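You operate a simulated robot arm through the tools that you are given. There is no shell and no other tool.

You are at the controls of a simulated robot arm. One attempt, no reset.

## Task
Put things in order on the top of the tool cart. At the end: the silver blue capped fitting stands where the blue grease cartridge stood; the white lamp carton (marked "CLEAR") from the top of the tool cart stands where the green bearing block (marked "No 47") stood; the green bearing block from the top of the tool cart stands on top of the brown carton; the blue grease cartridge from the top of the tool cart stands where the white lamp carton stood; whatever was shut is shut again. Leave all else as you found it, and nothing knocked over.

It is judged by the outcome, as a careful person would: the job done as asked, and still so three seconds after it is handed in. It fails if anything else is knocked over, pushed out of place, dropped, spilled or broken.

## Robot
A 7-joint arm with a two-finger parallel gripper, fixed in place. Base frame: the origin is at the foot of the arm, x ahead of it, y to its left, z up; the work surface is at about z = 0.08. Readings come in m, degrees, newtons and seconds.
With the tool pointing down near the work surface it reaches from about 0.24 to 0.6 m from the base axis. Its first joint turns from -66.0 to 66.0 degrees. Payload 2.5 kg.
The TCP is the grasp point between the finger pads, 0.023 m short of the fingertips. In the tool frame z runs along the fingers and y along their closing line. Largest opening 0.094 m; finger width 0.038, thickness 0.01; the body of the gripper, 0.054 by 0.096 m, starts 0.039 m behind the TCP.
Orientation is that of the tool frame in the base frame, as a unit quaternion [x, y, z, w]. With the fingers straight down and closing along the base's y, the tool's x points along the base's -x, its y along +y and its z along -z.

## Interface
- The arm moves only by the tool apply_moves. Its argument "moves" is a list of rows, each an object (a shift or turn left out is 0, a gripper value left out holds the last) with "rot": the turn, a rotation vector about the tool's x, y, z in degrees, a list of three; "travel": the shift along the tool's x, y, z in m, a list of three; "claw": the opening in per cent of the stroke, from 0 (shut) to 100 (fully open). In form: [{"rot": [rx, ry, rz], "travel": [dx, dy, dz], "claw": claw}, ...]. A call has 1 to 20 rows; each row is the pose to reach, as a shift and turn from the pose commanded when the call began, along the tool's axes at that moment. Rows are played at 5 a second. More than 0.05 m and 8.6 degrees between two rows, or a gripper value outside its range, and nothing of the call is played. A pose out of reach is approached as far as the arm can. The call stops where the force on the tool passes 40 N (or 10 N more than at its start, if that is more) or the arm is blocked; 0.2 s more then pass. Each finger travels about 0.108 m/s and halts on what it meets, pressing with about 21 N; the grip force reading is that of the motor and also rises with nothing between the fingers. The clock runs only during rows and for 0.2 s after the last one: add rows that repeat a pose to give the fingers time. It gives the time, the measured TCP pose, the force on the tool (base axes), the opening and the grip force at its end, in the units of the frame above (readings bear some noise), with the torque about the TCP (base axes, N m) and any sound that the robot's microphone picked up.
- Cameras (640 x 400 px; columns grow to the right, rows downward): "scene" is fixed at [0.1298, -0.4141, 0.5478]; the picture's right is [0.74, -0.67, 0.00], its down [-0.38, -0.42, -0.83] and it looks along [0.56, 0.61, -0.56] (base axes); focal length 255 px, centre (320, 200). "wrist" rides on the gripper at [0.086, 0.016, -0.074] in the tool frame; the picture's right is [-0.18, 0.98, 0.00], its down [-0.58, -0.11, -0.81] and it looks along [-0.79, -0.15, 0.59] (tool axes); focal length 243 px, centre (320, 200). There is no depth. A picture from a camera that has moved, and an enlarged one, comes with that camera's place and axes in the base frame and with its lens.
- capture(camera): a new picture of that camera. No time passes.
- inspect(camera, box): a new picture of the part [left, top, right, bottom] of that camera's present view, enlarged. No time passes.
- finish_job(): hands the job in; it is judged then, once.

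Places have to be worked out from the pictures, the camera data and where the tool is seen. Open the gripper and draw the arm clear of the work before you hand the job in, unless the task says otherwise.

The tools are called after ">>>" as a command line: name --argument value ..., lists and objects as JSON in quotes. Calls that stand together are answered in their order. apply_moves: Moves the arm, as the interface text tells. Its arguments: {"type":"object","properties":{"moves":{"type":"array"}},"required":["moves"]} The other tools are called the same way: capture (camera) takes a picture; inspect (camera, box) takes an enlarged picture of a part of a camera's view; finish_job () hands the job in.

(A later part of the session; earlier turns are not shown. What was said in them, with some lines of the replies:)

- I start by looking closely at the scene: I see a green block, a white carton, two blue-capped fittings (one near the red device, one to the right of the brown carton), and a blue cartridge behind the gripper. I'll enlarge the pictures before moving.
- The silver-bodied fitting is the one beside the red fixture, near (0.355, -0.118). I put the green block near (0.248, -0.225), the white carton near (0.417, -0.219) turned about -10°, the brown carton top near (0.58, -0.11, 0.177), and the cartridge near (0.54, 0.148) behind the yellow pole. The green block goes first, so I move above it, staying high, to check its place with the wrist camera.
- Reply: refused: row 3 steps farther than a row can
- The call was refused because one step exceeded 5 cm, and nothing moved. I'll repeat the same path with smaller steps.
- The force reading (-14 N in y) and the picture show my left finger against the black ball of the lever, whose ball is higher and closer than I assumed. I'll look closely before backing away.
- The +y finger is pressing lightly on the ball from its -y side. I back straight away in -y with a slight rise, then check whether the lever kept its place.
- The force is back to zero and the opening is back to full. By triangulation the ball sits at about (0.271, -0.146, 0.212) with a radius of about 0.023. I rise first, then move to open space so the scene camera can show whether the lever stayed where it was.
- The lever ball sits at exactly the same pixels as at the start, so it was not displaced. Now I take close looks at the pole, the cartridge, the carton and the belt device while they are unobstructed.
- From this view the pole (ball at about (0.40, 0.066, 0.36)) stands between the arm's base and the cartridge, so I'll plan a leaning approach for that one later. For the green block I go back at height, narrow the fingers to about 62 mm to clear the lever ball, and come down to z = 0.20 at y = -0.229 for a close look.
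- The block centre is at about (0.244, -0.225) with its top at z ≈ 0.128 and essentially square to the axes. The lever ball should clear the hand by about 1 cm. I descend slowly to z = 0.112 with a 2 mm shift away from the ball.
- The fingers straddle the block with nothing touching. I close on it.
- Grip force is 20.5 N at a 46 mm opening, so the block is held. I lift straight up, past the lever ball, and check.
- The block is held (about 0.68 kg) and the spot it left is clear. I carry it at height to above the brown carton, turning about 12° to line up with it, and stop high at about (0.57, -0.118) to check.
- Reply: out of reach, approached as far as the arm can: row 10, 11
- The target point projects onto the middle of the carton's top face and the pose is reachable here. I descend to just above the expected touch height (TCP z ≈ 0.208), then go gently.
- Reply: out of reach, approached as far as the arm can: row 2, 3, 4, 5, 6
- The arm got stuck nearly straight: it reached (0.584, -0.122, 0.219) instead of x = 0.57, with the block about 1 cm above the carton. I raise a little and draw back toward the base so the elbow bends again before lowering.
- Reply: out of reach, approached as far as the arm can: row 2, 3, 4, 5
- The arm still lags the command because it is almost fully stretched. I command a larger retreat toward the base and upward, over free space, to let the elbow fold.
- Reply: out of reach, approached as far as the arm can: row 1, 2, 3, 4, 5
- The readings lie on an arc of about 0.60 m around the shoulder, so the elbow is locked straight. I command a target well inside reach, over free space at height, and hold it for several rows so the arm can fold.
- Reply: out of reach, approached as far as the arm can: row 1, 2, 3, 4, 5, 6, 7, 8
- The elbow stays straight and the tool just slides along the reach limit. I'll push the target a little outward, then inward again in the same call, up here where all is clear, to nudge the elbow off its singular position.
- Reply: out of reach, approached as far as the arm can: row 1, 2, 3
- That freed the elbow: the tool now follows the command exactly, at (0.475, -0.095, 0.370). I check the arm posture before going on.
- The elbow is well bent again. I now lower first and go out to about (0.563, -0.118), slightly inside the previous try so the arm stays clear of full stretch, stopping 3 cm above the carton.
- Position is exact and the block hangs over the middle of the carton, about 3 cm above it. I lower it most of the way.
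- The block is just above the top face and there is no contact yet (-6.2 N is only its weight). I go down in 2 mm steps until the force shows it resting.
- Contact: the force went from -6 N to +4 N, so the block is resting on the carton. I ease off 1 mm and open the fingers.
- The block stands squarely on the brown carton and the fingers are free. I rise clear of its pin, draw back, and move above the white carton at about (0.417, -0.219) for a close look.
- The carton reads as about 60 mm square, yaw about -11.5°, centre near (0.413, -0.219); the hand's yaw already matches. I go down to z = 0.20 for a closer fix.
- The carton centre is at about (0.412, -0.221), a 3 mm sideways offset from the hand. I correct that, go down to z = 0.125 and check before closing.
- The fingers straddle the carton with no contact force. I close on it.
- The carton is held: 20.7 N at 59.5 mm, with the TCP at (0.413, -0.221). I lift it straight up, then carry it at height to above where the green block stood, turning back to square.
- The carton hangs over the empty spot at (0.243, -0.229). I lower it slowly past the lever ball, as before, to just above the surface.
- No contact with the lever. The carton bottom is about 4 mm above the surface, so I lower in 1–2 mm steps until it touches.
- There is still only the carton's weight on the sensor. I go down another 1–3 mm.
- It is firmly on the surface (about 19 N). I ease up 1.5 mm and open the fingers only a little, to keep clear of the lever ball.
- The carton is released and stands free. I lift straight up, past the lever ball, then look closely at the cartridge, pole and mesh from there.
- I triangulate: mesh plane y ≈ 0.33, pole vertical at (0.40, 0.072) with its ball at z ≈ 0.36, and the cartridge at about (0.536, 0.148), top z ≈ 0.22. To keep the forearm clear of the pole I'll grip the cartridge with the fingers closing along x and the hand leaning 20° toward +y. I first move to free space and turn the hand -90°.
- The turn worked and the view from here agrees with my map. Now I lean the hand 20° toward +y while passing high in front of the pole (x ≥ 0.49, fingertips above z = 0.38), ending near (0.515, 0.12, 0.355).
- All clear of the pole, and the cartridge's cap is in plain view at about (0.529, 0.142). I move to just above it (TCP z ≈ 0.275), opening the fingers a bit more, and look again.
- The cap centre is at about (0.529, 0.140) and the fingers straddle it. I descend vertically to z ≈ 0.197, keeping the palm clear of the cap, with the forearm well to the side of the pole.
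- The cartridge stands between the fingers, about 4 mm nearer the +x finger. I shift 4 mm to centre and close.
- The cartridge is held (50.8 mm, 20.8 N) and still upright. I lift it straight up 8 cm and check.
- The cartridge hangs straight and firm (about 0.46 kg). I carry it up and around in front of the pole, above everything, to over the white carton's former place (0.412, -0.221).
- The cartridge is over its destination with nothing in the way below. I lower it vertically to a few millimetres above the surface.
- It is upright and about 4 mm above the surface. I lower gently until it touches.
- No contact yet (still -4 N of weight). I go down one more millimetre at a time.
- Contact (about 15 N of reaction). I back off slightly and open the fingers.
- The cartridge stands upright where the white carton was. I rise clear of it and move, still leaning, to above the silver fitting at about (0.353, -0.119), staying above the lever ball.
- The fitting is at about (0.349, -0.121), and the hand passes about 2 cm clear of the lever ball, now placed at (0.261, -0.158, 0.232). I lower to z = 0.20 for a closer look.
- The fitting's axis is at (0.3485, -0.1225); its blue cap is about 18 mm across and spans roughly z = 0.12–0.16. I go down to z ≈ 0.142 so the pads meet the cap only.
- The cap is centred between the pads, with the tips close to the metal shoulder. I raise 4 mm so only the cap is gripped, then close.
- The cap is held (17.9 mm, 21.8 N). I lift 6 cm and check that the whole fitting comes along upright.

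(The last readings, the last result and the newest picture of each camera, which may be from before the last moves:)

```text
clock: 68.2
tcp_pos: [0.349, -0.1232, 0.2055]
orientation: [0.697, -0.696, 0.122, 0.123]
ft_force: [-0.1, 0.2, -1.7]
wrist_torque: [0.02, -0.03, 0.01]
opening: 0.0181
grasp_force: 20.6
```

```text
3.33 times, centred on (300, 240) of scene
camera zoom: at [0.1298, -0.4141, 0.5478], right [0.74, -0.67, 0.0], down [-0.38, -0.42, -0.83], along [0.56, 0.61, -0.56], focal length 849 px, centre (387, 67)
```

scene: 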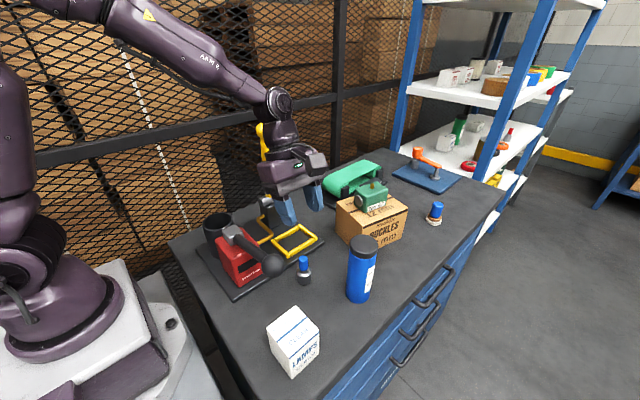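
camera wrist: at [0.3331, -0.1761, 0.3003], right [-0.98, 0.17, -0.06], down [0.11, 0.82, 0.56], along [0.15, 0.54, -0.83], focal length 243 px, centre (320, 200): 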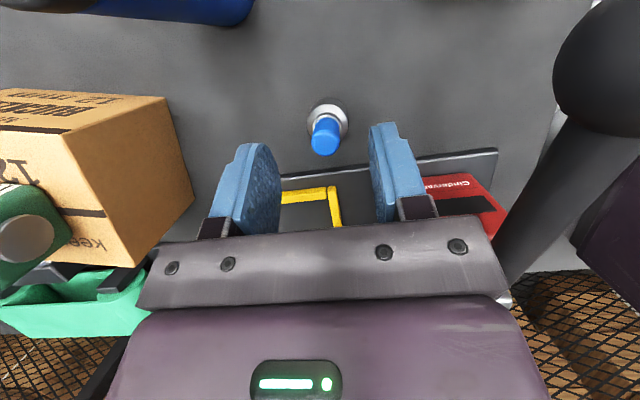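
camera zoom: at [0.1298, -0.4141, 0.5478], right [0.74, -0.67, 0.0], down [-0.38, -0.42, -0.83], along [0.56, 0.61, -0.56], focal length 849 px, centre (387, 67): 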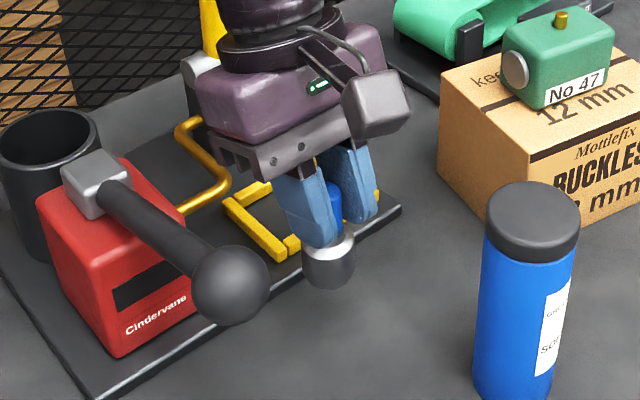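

The fitting hangs upright in the grip (about 0.17 kg). I carry it by the same safe arc, high in front of the pole, to above the cartridge's former place (0.532, 0.140).

>>> apply_moves --moves '[{"travel": [0.0118, -0.003, -0.0324], "claw": 0}, {"travel": [0.0255, -0.011, -0.07], "claw": 0}, {"travel": [0.0327, -0.031, -0.1046], "claw": 0}, {"travel": [0.0372, -0.056, -0.1402], "claw": 0}, {"travel": [0.0334, -0.086, -0.1736], "claw": 0}, {"travel": [0.0184, -0.111, -0.2056], "claw": 0}, {"travel": [-0.0093, -0.131, -0.2317], "claw": 0}, {"travel": [-0.0469, -0.141, -0.2454], "claw": 0}, {"travel": [-0.0845, -0.151, -0.2591], "claw": 0}, {"travel": [-0.1162, -0.156, -0.2599], "claw": 0}, {"travel": [-0.1499, -0.161, -0.2403], "claw": 0}, {"travel": [-0.1789, -0.168, -0.2189], "claw": 0}, {"travel": [-0.205, -0.176, -0.1911], "claw": 0}, {"travel": [-0.2216, -0.183, -0.1599], "claw": 0}, {"travel": [-0.2216, -0.183, -0.1599], "claw": 0}]'

>>> capture --camera "scene"

>>> capture --camera "wrist"

```text
clock: 71.4
tcp_pos: [0.5322, 0.1403, 0.2789]
orientation: [-0.696, 0.696, -0.122, -0.124]
ft_force: [0.2, -0.1, -1.1]
wrist_torque: [-0.03, -0.01, -0.04]
opening: 0.0183
grasp_force: 20.6
```

```text
taken
```

scene: 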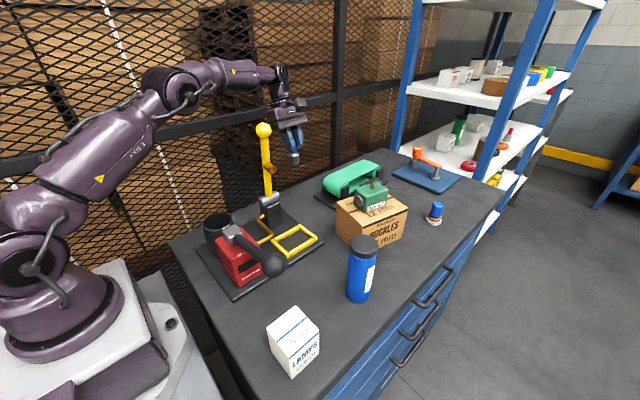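

```text
taken
camera wrist: at [0.5151, 0.0854, 0.3789], right [-0.98, 0.17, -0.06], down [0.11, 0.82, 0.56], along [0.15, 0.54, -0.83], focal length 243 px, centre (320, 200)
```

wrist: 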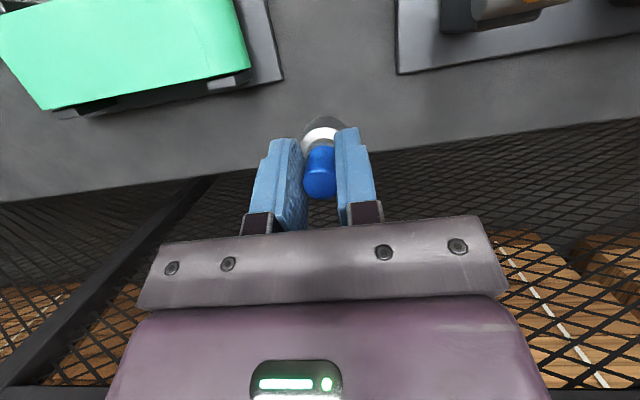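

The fitting is above the spot and steady. I lower it in stages, first to z ≈ 0.204, watching the forearm against the pole.

>>> apply_moves --moves '[{"travel": [-0.0064, 0.0, 0.0176], "claw": 0}, {"travel": [-0.0128, 0.0, 0.0352], "claw": 0}, {"travel": [-0.0193, 0.0, 0.0529], "claw": 0}, {"travel": [-0.0257, 0.0, 0.0705], "claw": 0}, {"travel": [-0.0257, 0.0, 0.0705], "claw": 0}]'

>>> inspect --camera "scene" --box '[200, 60, 360, 220]'

>>> capture --camera "wrist"

```text
clock: 72.6
tcp_pos: [0.5325, 0.1403, 0.2059]
orientation: [-0.696, 0.697, -0.123, -0.123]
ft_force: [0.1, 0.0, -1.0]
wrist_torque: [-0.02, 0.0, -0.03]
opening: 0.018
grasp_force: 21.6
```

```text
2.50 times, centred on (280, 140) of scene
camera zoom: at [0.1298, -0.4141, 0.5478], right [0.74, -0.67, 0.0], down [-0.38, -0.42, -0.83], along [0.56, 0.61, -0.56], focal length 637 px, centre (420, 350)
```

zoom: 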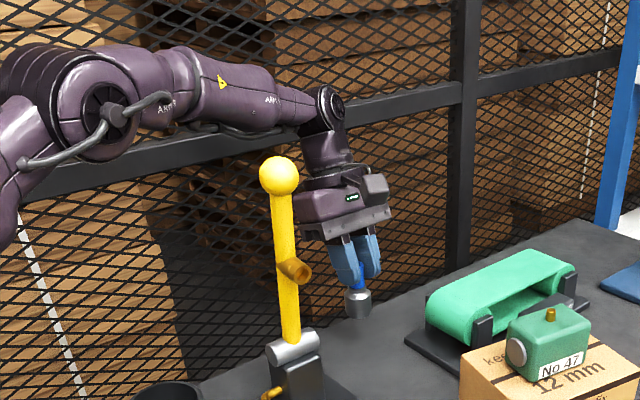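

```text
taken
camera wrist: at [0.5154, 0.0855, 0.3044], right [-0.98, 0.17, -0.06], down [0.11, 0.82, 0.56], along [0.15, 0.54, -0.83], focal length 243 px, centre (320, 200)
```

wrist: 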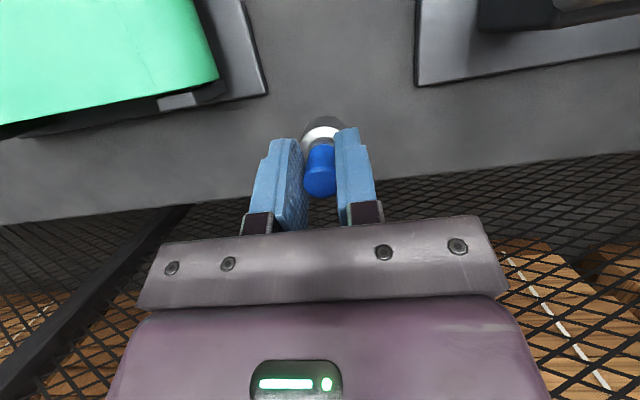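

The forearm stays well behind the pole, 7 cm to its side. I continue down to a few millimetres above the surface.

>>> apply_moves --moves '[{"travel": [-0.0048, 0.0, 0.0132], "claw": 0}, {"travel": [-0.0096, 0.0, 0.0263], "claw": 0}, {"travel": [-0.0144, 0.0, 0.0395], "claw": 0}, {"travel": [-0.0181, 0.0, 0.0498], "claw": 0}, {"travel": [-0.0181, 0.0, 0.0498], "claw": 0}]'

>>> inspect --camera "scene" --box '[200, 90, 360, 220]'

```text
clock: 73.8
tcp_pos: [0.5308, 0.1391, 0.1543]
orientation: [0.697, -0.696, 0.123, 0.122]
ft_force: [-5.4, -0.2, 8.6]
wrist_torque: [0.03, 0.31, -0.03]
opening: 0.0181
grasp_force: 20.9
```

```text
3.08 times, centred on (280, 155) of scene
camera zoom: at [0.1298, -0.4141, 0.5478], right [0.74, -0.67, 0.0], down [-0.38, -0.42, -0.83], along [0.56, 0.61, -0.56], focal length 784 px, centre (443, 338)
```

zoom: 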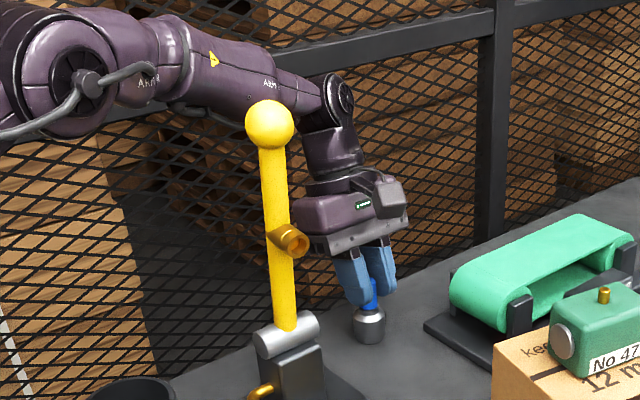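

The sensor already shows about 10 N upward at z = 0.154, roughly 9 mm earlier than expected. I look closely before doing anything else.

>>> inspect --camera "wrist" --box '[200, 60, 440, 250]'

>>> inspect --camera "scene" --box '[260, 150, 340, 210]'

```text
2.11 times, centred on (320, 155) of wrist
camera zoom: at [0.5148, 0.0849, 0.2522], right [-0.98, 0.17, -0.06], down [0.11, 0.82, 0.56], along [0.15, 0.54, -0.83], focal length 511 px, centre (320, 295)
```

zoom: 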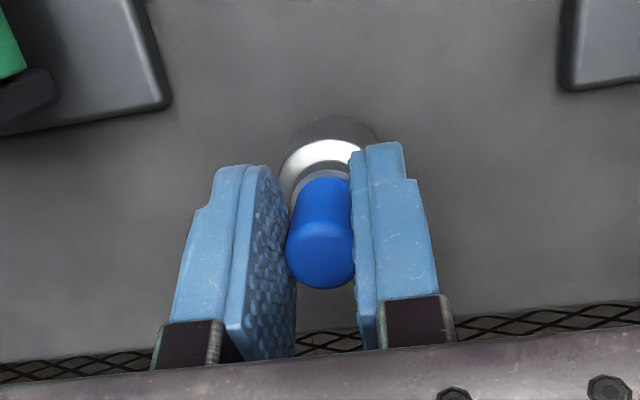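

```text
6.67 times, centred on (300, 180) of scene
camera zoom: at [0.1298, -0.4141, 0.5478], right [0.74, -0.67, 0.0], down [-0.38, -0.42, -0.83], along [0.56, 0.61, -0.56], focal length 1699 px, centre (453, 333)
```

zoom: 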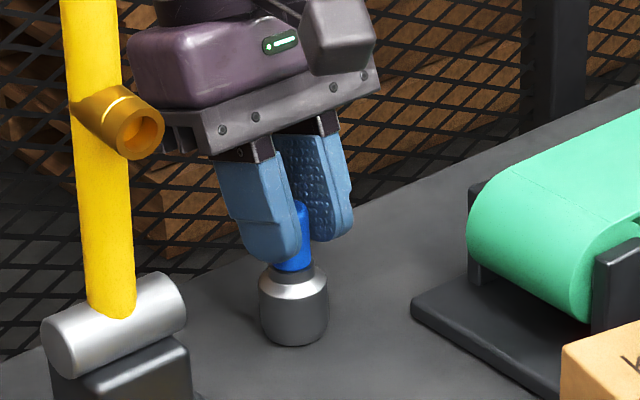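

The cap has slid a few millimetres down along the pads during the carry, so the base already touches the surface. I zoom further to judge whether it stands upright.

>>> inspect --camera "scene" --box '[276, 170, 316, 205]'

>>> inspect --camera "wrist" --box '[280, 100, 360, 200]'

```text
11.43 times, centred on (296, 188) of scene
camera zoom: at [0.1298, -0.4141, 0.5478], right [0.74, -0.67, 0.0], down [-0.38, -0.42, -0.83], along [0.56, 0.61, -0.56], focal length 2912 px, centre (594, 343)
```

zoom: 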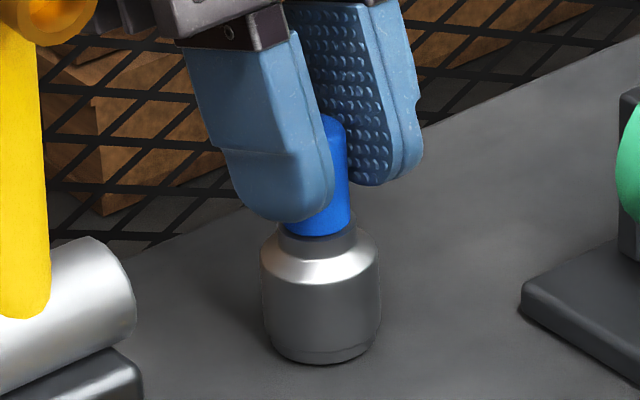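

```text
4.00 times, centred on (320, 150) of wrist
camera zoom: at [0.5148, 0.0849, 0.2522], right [-0.98, 0.17, -0.06], down [0.11, 0.82, 0.56], along [0.15, 0.54, -0.83], focal length 970 px, centre (320, 400)
```

zoom: 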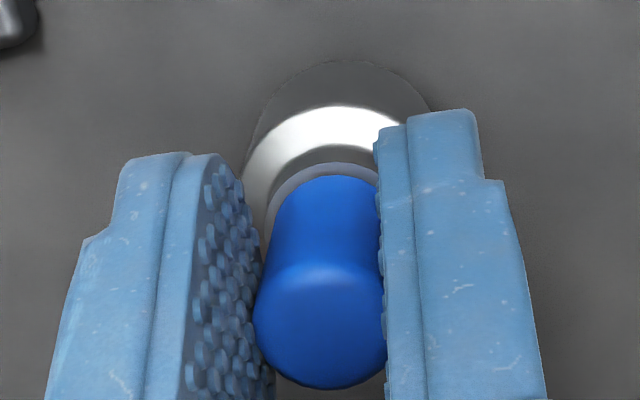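

The fitting looks upright with its base flat on the surface at the cartridge's former place. I ease the load by half a millimetre and open the fingers.

>>> apply_moves --moves '[{"travel": [0.0002, 0.0, -0.0005], "claw": 0}, {"travel": [0.0002, 0.0, -0.0005], "claw": 0}]'

```text
clock: 74.4
tcp_pos: [0.5321, 0.1403, 0.1531]
orientation: [-0.696, 0.696, -0.123, -0.121]
ft_force: [-3.0, -0.7, 8.0]
wrist_torque: [0.03, 0.26, -0.01]
opening: 0.018
grasp_force: 21.0
```

There are still 8 N of load; I ease another half millimetre.

>>> apply_moves --moves '[{"travel": [0.0002, 0.0, -0.0006], "claw": 0}, {"travel": [0.0002, 0.0, -0.0006], "claw": 0}]'

```text
clock: 75.0
tcp_pos: [0.5324, 0.1395, 0.1529]
orientation: [-0.696, 0.696, -0.123, -0.123]
ft_force: [1.6, 0.4, 1.4]
wrist_torque: [0.05, -0.17, -0.01]
opening: 0.0179
grasp_force: 21.1
```

The load is nearly zero now. I open the fingers.

>>> apply_moves --moves '[{"travel": [0.0, 0.0, 0.0], "claw": 22}, {"travel": [0.0, 0.0, 0.0], "claw": 30}, {"travel": [0.0, 0.0, 0.0], "claw": 42}, {"travel": [0.0, 0.0, 0.0], "claw": 53}, {"travel": [0.0, 0.0, 0.0], "claw": 53}, {"travel": [0.0, 0.0, 0.0], "claw": 53}]'

>>> inspect --camera "scene" --box '[276, 170, 316, 205]'

>>> inspect --camera "wrist" --box '[200, 60, 440, 250]'

```text
clock: 76.4
tcp_pos: [0.5302, 0.1417, 0.153]
orientation: [-0.696, 0.697, -0.122, -0.123]
ft_force: [-0.7, -0.9, 0.3]
wrist_torque: [0.0, 0.01, 0.02]
opening: 0.0498
grasp_force: 0.0
```

```text
11.43 times, centred on (296, 188) of scene
camera zoom: at [0.1298, -0.4141, 0.5478], right [0.74, -0.67, 0.0], down [-0.38, -0.42, -0.83], along [0.56, 0.61, -0.56], focal length 2912 px, centre (594, 343)
```

zoom: 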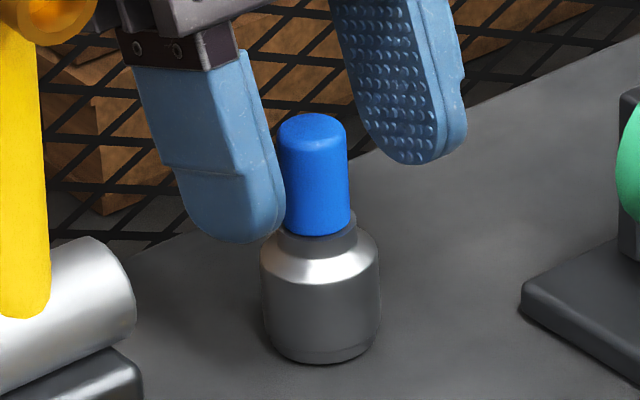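

```text
2.11 times, centred on (320, 155) of wrist
camera zoom: at [0.5146, 0.085, 0.2525], right [-0.98, 0.17, -0.06], down [0.11, 0.82, 0.56], along [0.15, 0.54, -0.83], focal length 511 px, centre (320, 295)
```

zoom: 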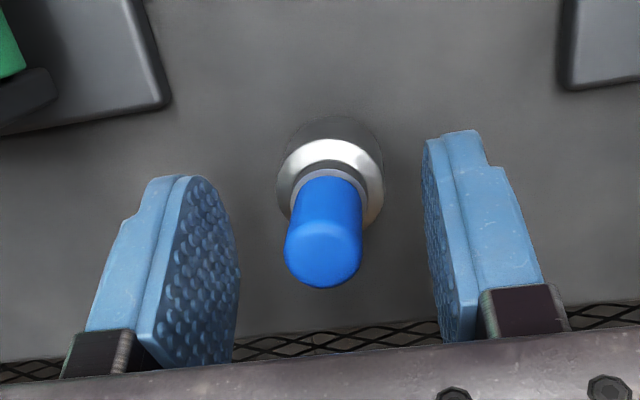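

The fitting stands upright by itself, with both fingers clear of it. I rise vertically and leave by the same arc, high in front of the pole.

>>> apply_moves --moves '[{"travel": [0.0103, 0.0, -0.0282], "claw": 53}, {"travel": [0.0205, 0.0, -0.0564], "claw": 53}, {"travel": [0.0308, 0.0, -0.0846], "claw": 53}, {"travel": [0.041, 0.0, -0.1128], "claw": 53}, {"travel": [0.0644, 0.005, -0.133], "claw": 53}, {"travel": [0.0981, 0.012, -0.1526], "claw": 53}, {"travel": [0.1302, 0.017, -0.1676], "claw": 53}, {"travel": [0.1669, 0.022, -0.1808], "claw": 53}, {"travel": [0.205, 0.027, -0.1829], "claw": 53}, {"travel": [0.2442, 0.032, -0.174], "claw": 53}, {"travel": [0.2771, 0.052, -0.162], "claw": 53}, {"travel": [0.31, 0.072, -0.15], "claw": 53}, {"travel": [0.31, 0.072, -0.15], "claw": 53}]'

>>> capture --camera "scene"

>>> capture --camera "wrist"

```text
clock: 79.2
tcp_pos: [0.4592, -0.1004, 0.4009]
orientation: [0.696, -0.696, 0.123, 0.124]
ft_force: [0.0, -0.3, -0.4]
wrist_torque: [-0.04, 0.05, 0.0]
opening: 0.0496
grasp_force: 0.1
```

```text
taken
```

scene: 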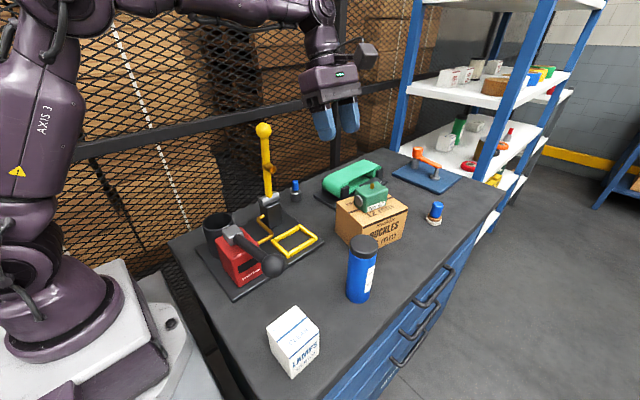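

```text
taken
camera wrist: at [0.442, -0.1553, 0.4995], right [-0.98, 0.17, -0.06], down [0.11, 0.82, 0.56], along [0.15, 0.54, -0.83], focal length 243 px, centre (320, 200)
```

wrist: 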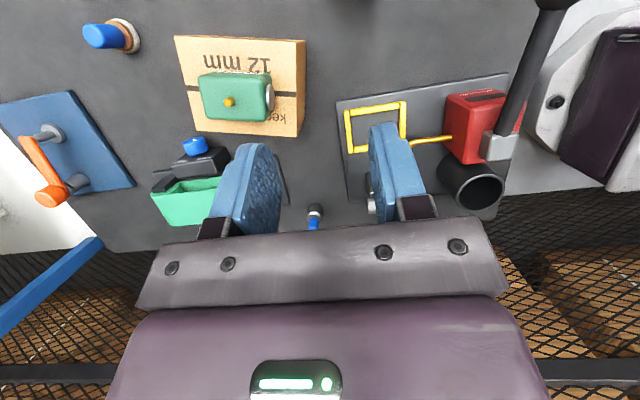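

Everything is placed. I check the final state of each item closely against the starting pictures.

>>> inspect --camera "scene" --box '[310, 170, 470, 270]'

>>> inspect --camera "scene" --box '[190, 200, 350, 300]'

>>> inspect --camera "scene" --box '[240, 300, 400, 400]'

>>> inspect --camera "scene" --box '[220, 115, 380, 215]'

>>> inspect --camera "scene" --box '[250, 240, 410, 340]'

```text
4.00 times, centred on (390, 220) of scene
camera zoom: at [0.1298, -0.4141, 0.5478], right [0.74, -0.67, 0.0], down [-0.38, -0.42, -0.83], along [0.56, 0.61, -0.56], focal length 1019 px, centre (40, 120)
```

zoom: 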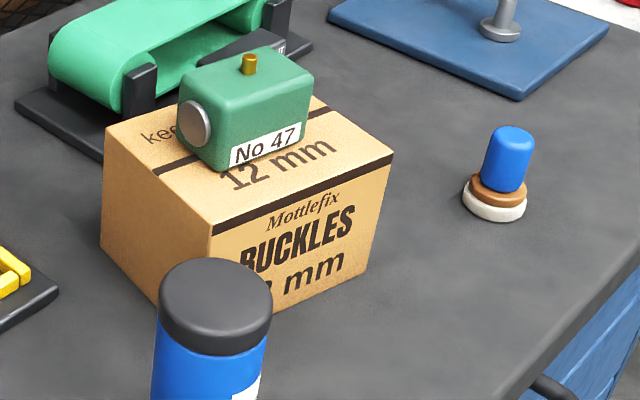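

```text
4.00 times, centred on (270, 250) of scene
camera zoom: at [0.1298, -0.4141, 0.5478], right [0.74, -0.67, 0.0], down [-0.38, -0.42, -0.83], along [0.56, 0.61, -0.56], focal length 1019 px, centre (520, 0)
```

zoom: 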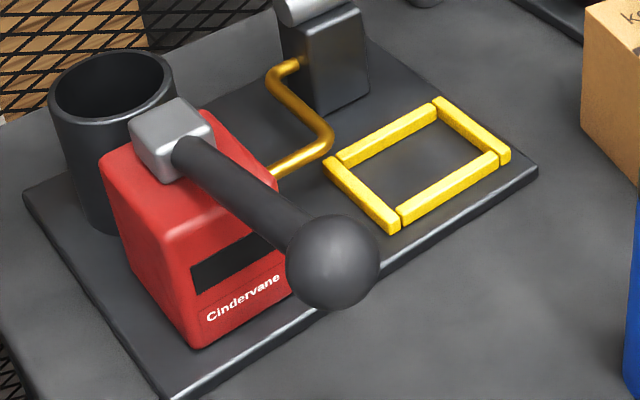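

```text
4.00 times, centred on (320, 350) of scene
camera zoom: at [0.1298, -0.4141, 0.5478], right [0.74, -0.67, 0.0], down [-0.38, -0.42, -0.83], along [0.56, 0.61, -0.56], focal length 1019 px, centre (320, -400)
```

zoom: 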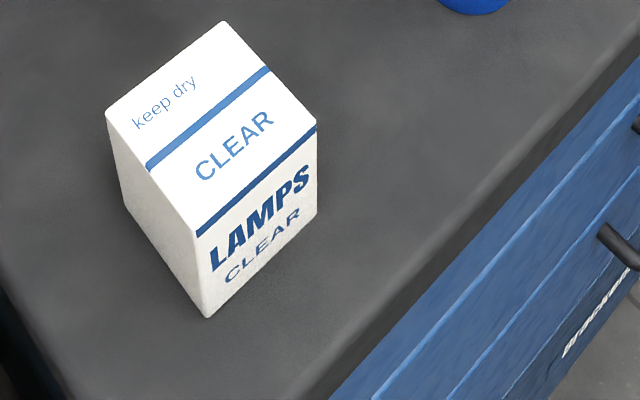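

```text
4.00 times, centred on (300, 165) of scene
camera zoom: at [0.1298, -0.4141, 0.5478], right [0.74, -0.67, 0.0], down [-0.38, -0.42, -0.83], along [0.56, 0.61, -0.56], focal length 1019 px, centre (400, 340)
```

zoom: 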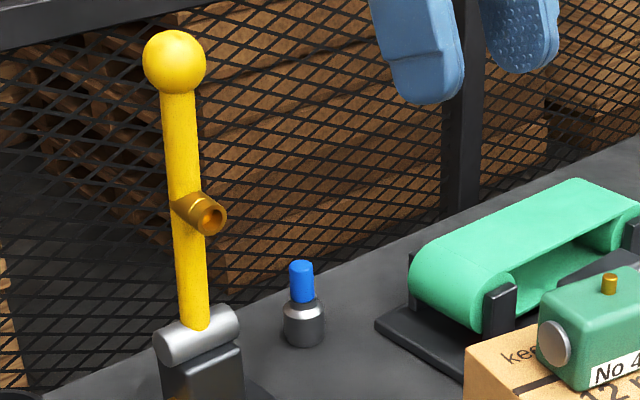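

```text
4.00 times, centred on (330, 290) of scene
camera zoom: at [0.1298, -0.4141, 0.5478], right [0.74, -0.67, 0.0], down [-0.38, -0.42, -0.83], along [0.56, 0.61, -0.56], focal length 1019 px, centre (280, -160)
```

zoom: 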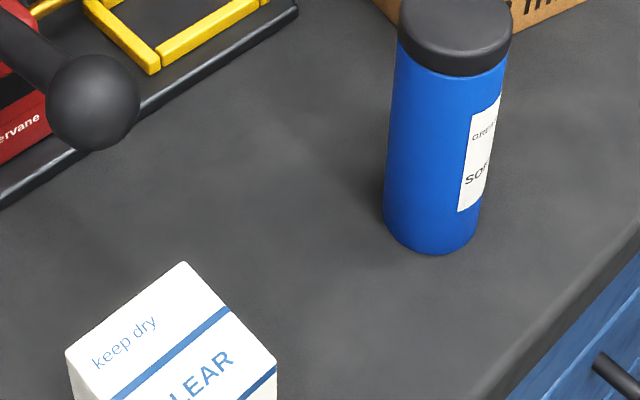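

The fitting stands on the cartridge's spot, the cartridge on the carton's, the carton on the block's, and the block on the brown carton. The lever, pole, drawers and other items look unchanged from the start. I open the gripper fully and draw the arm a little further back and up, then wait to see all stays still.

>>> apply_moves --moves '[{"travel": [0.017, 0.0167, -0.008], "claw": 75}, {"travel": [0.034, 0.0333, -0.016], "claw": 100}, {"travel": [0.0513, 0.05, -0.0239], "claw": 100}, {"travel": [0.0513, 0.05, -0.0239], "claw": 100}, {"travel": [0.0513, 0.05, -0.0239], "claw": 100}, {"travel": [0.0513, 0.05, -0.0239], "claw": 100}, {"travel": [0.0513, 0.05, -0.0239], "claw": 100}]'

>>> capture --camera "scene"

>>> capture --camera "wrist"

```text
clock: 80.8
tcp_pos: [0.4084, -0.1391, 0.4402]
orientation: [0.696, -0.696, 0.123, 0.123]
ft_force: [-0.6, 0.3, 0.1]
wrist_torque: [-0.01, -0.01, 0.0]
opening: 0.094
grasp_force: 0.0
```

```text
taken
```

scene: 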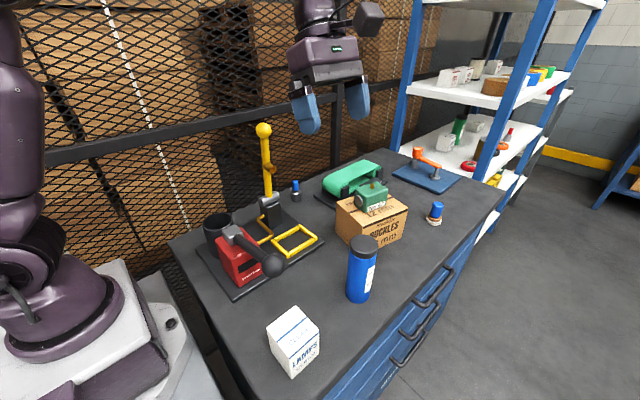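

```text
taken
camera wrist: at [0.3922, -0.1951, 0.5391], right [-0.98, 0.17, -0.06], down [0.11, 0.82, 0.56], along [0.15, 0.54, -0.83], focal length 243 px, centre (320, 200)
```

wrist: 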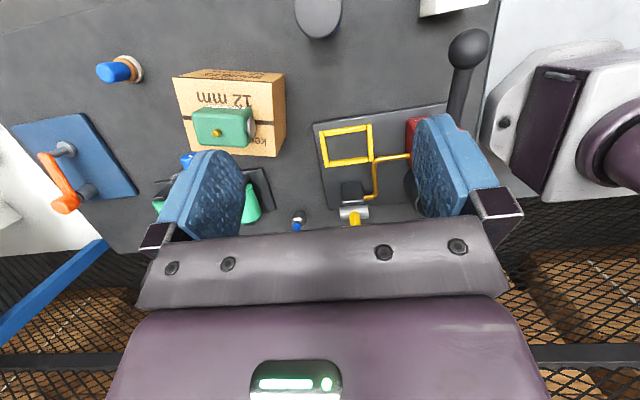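

Everything stands upright and still. The gripper is empty, open and clear of the work, and the drawers are shut as they were, so I hand the job in.

>>> finish_job

```text
The job is handed in.
```

The job is handed in, and all four items are where you asked. In the last pictures everything was upright and still.

- **Green bearing block:** it stands on top of the brown carton, near the middle.
- **White lamp carton:** it stands where the green block stood, within a few millimetres.
- **Blue grease cartridge:** it stands where the white carton stood.
- **Silver blue-capped fitting:** it stands where the cartridge stood. It slid a few millimetres in the grip on the way, but it was set down upright.

**Lever touched once:** early on, a finger pressed against the black ball of the "Cindervane" lever with about 14 N. I backed off, and the lever appears in exactly the same place as at the start, both straight afterwards and in the final check.

The yellow pole, the belt device, the other blue-capped item and the drawers look unchanged. I never opened the drawers, so there was nothing to shut again. The gripper is empty and open, and the arm is clear of the work.
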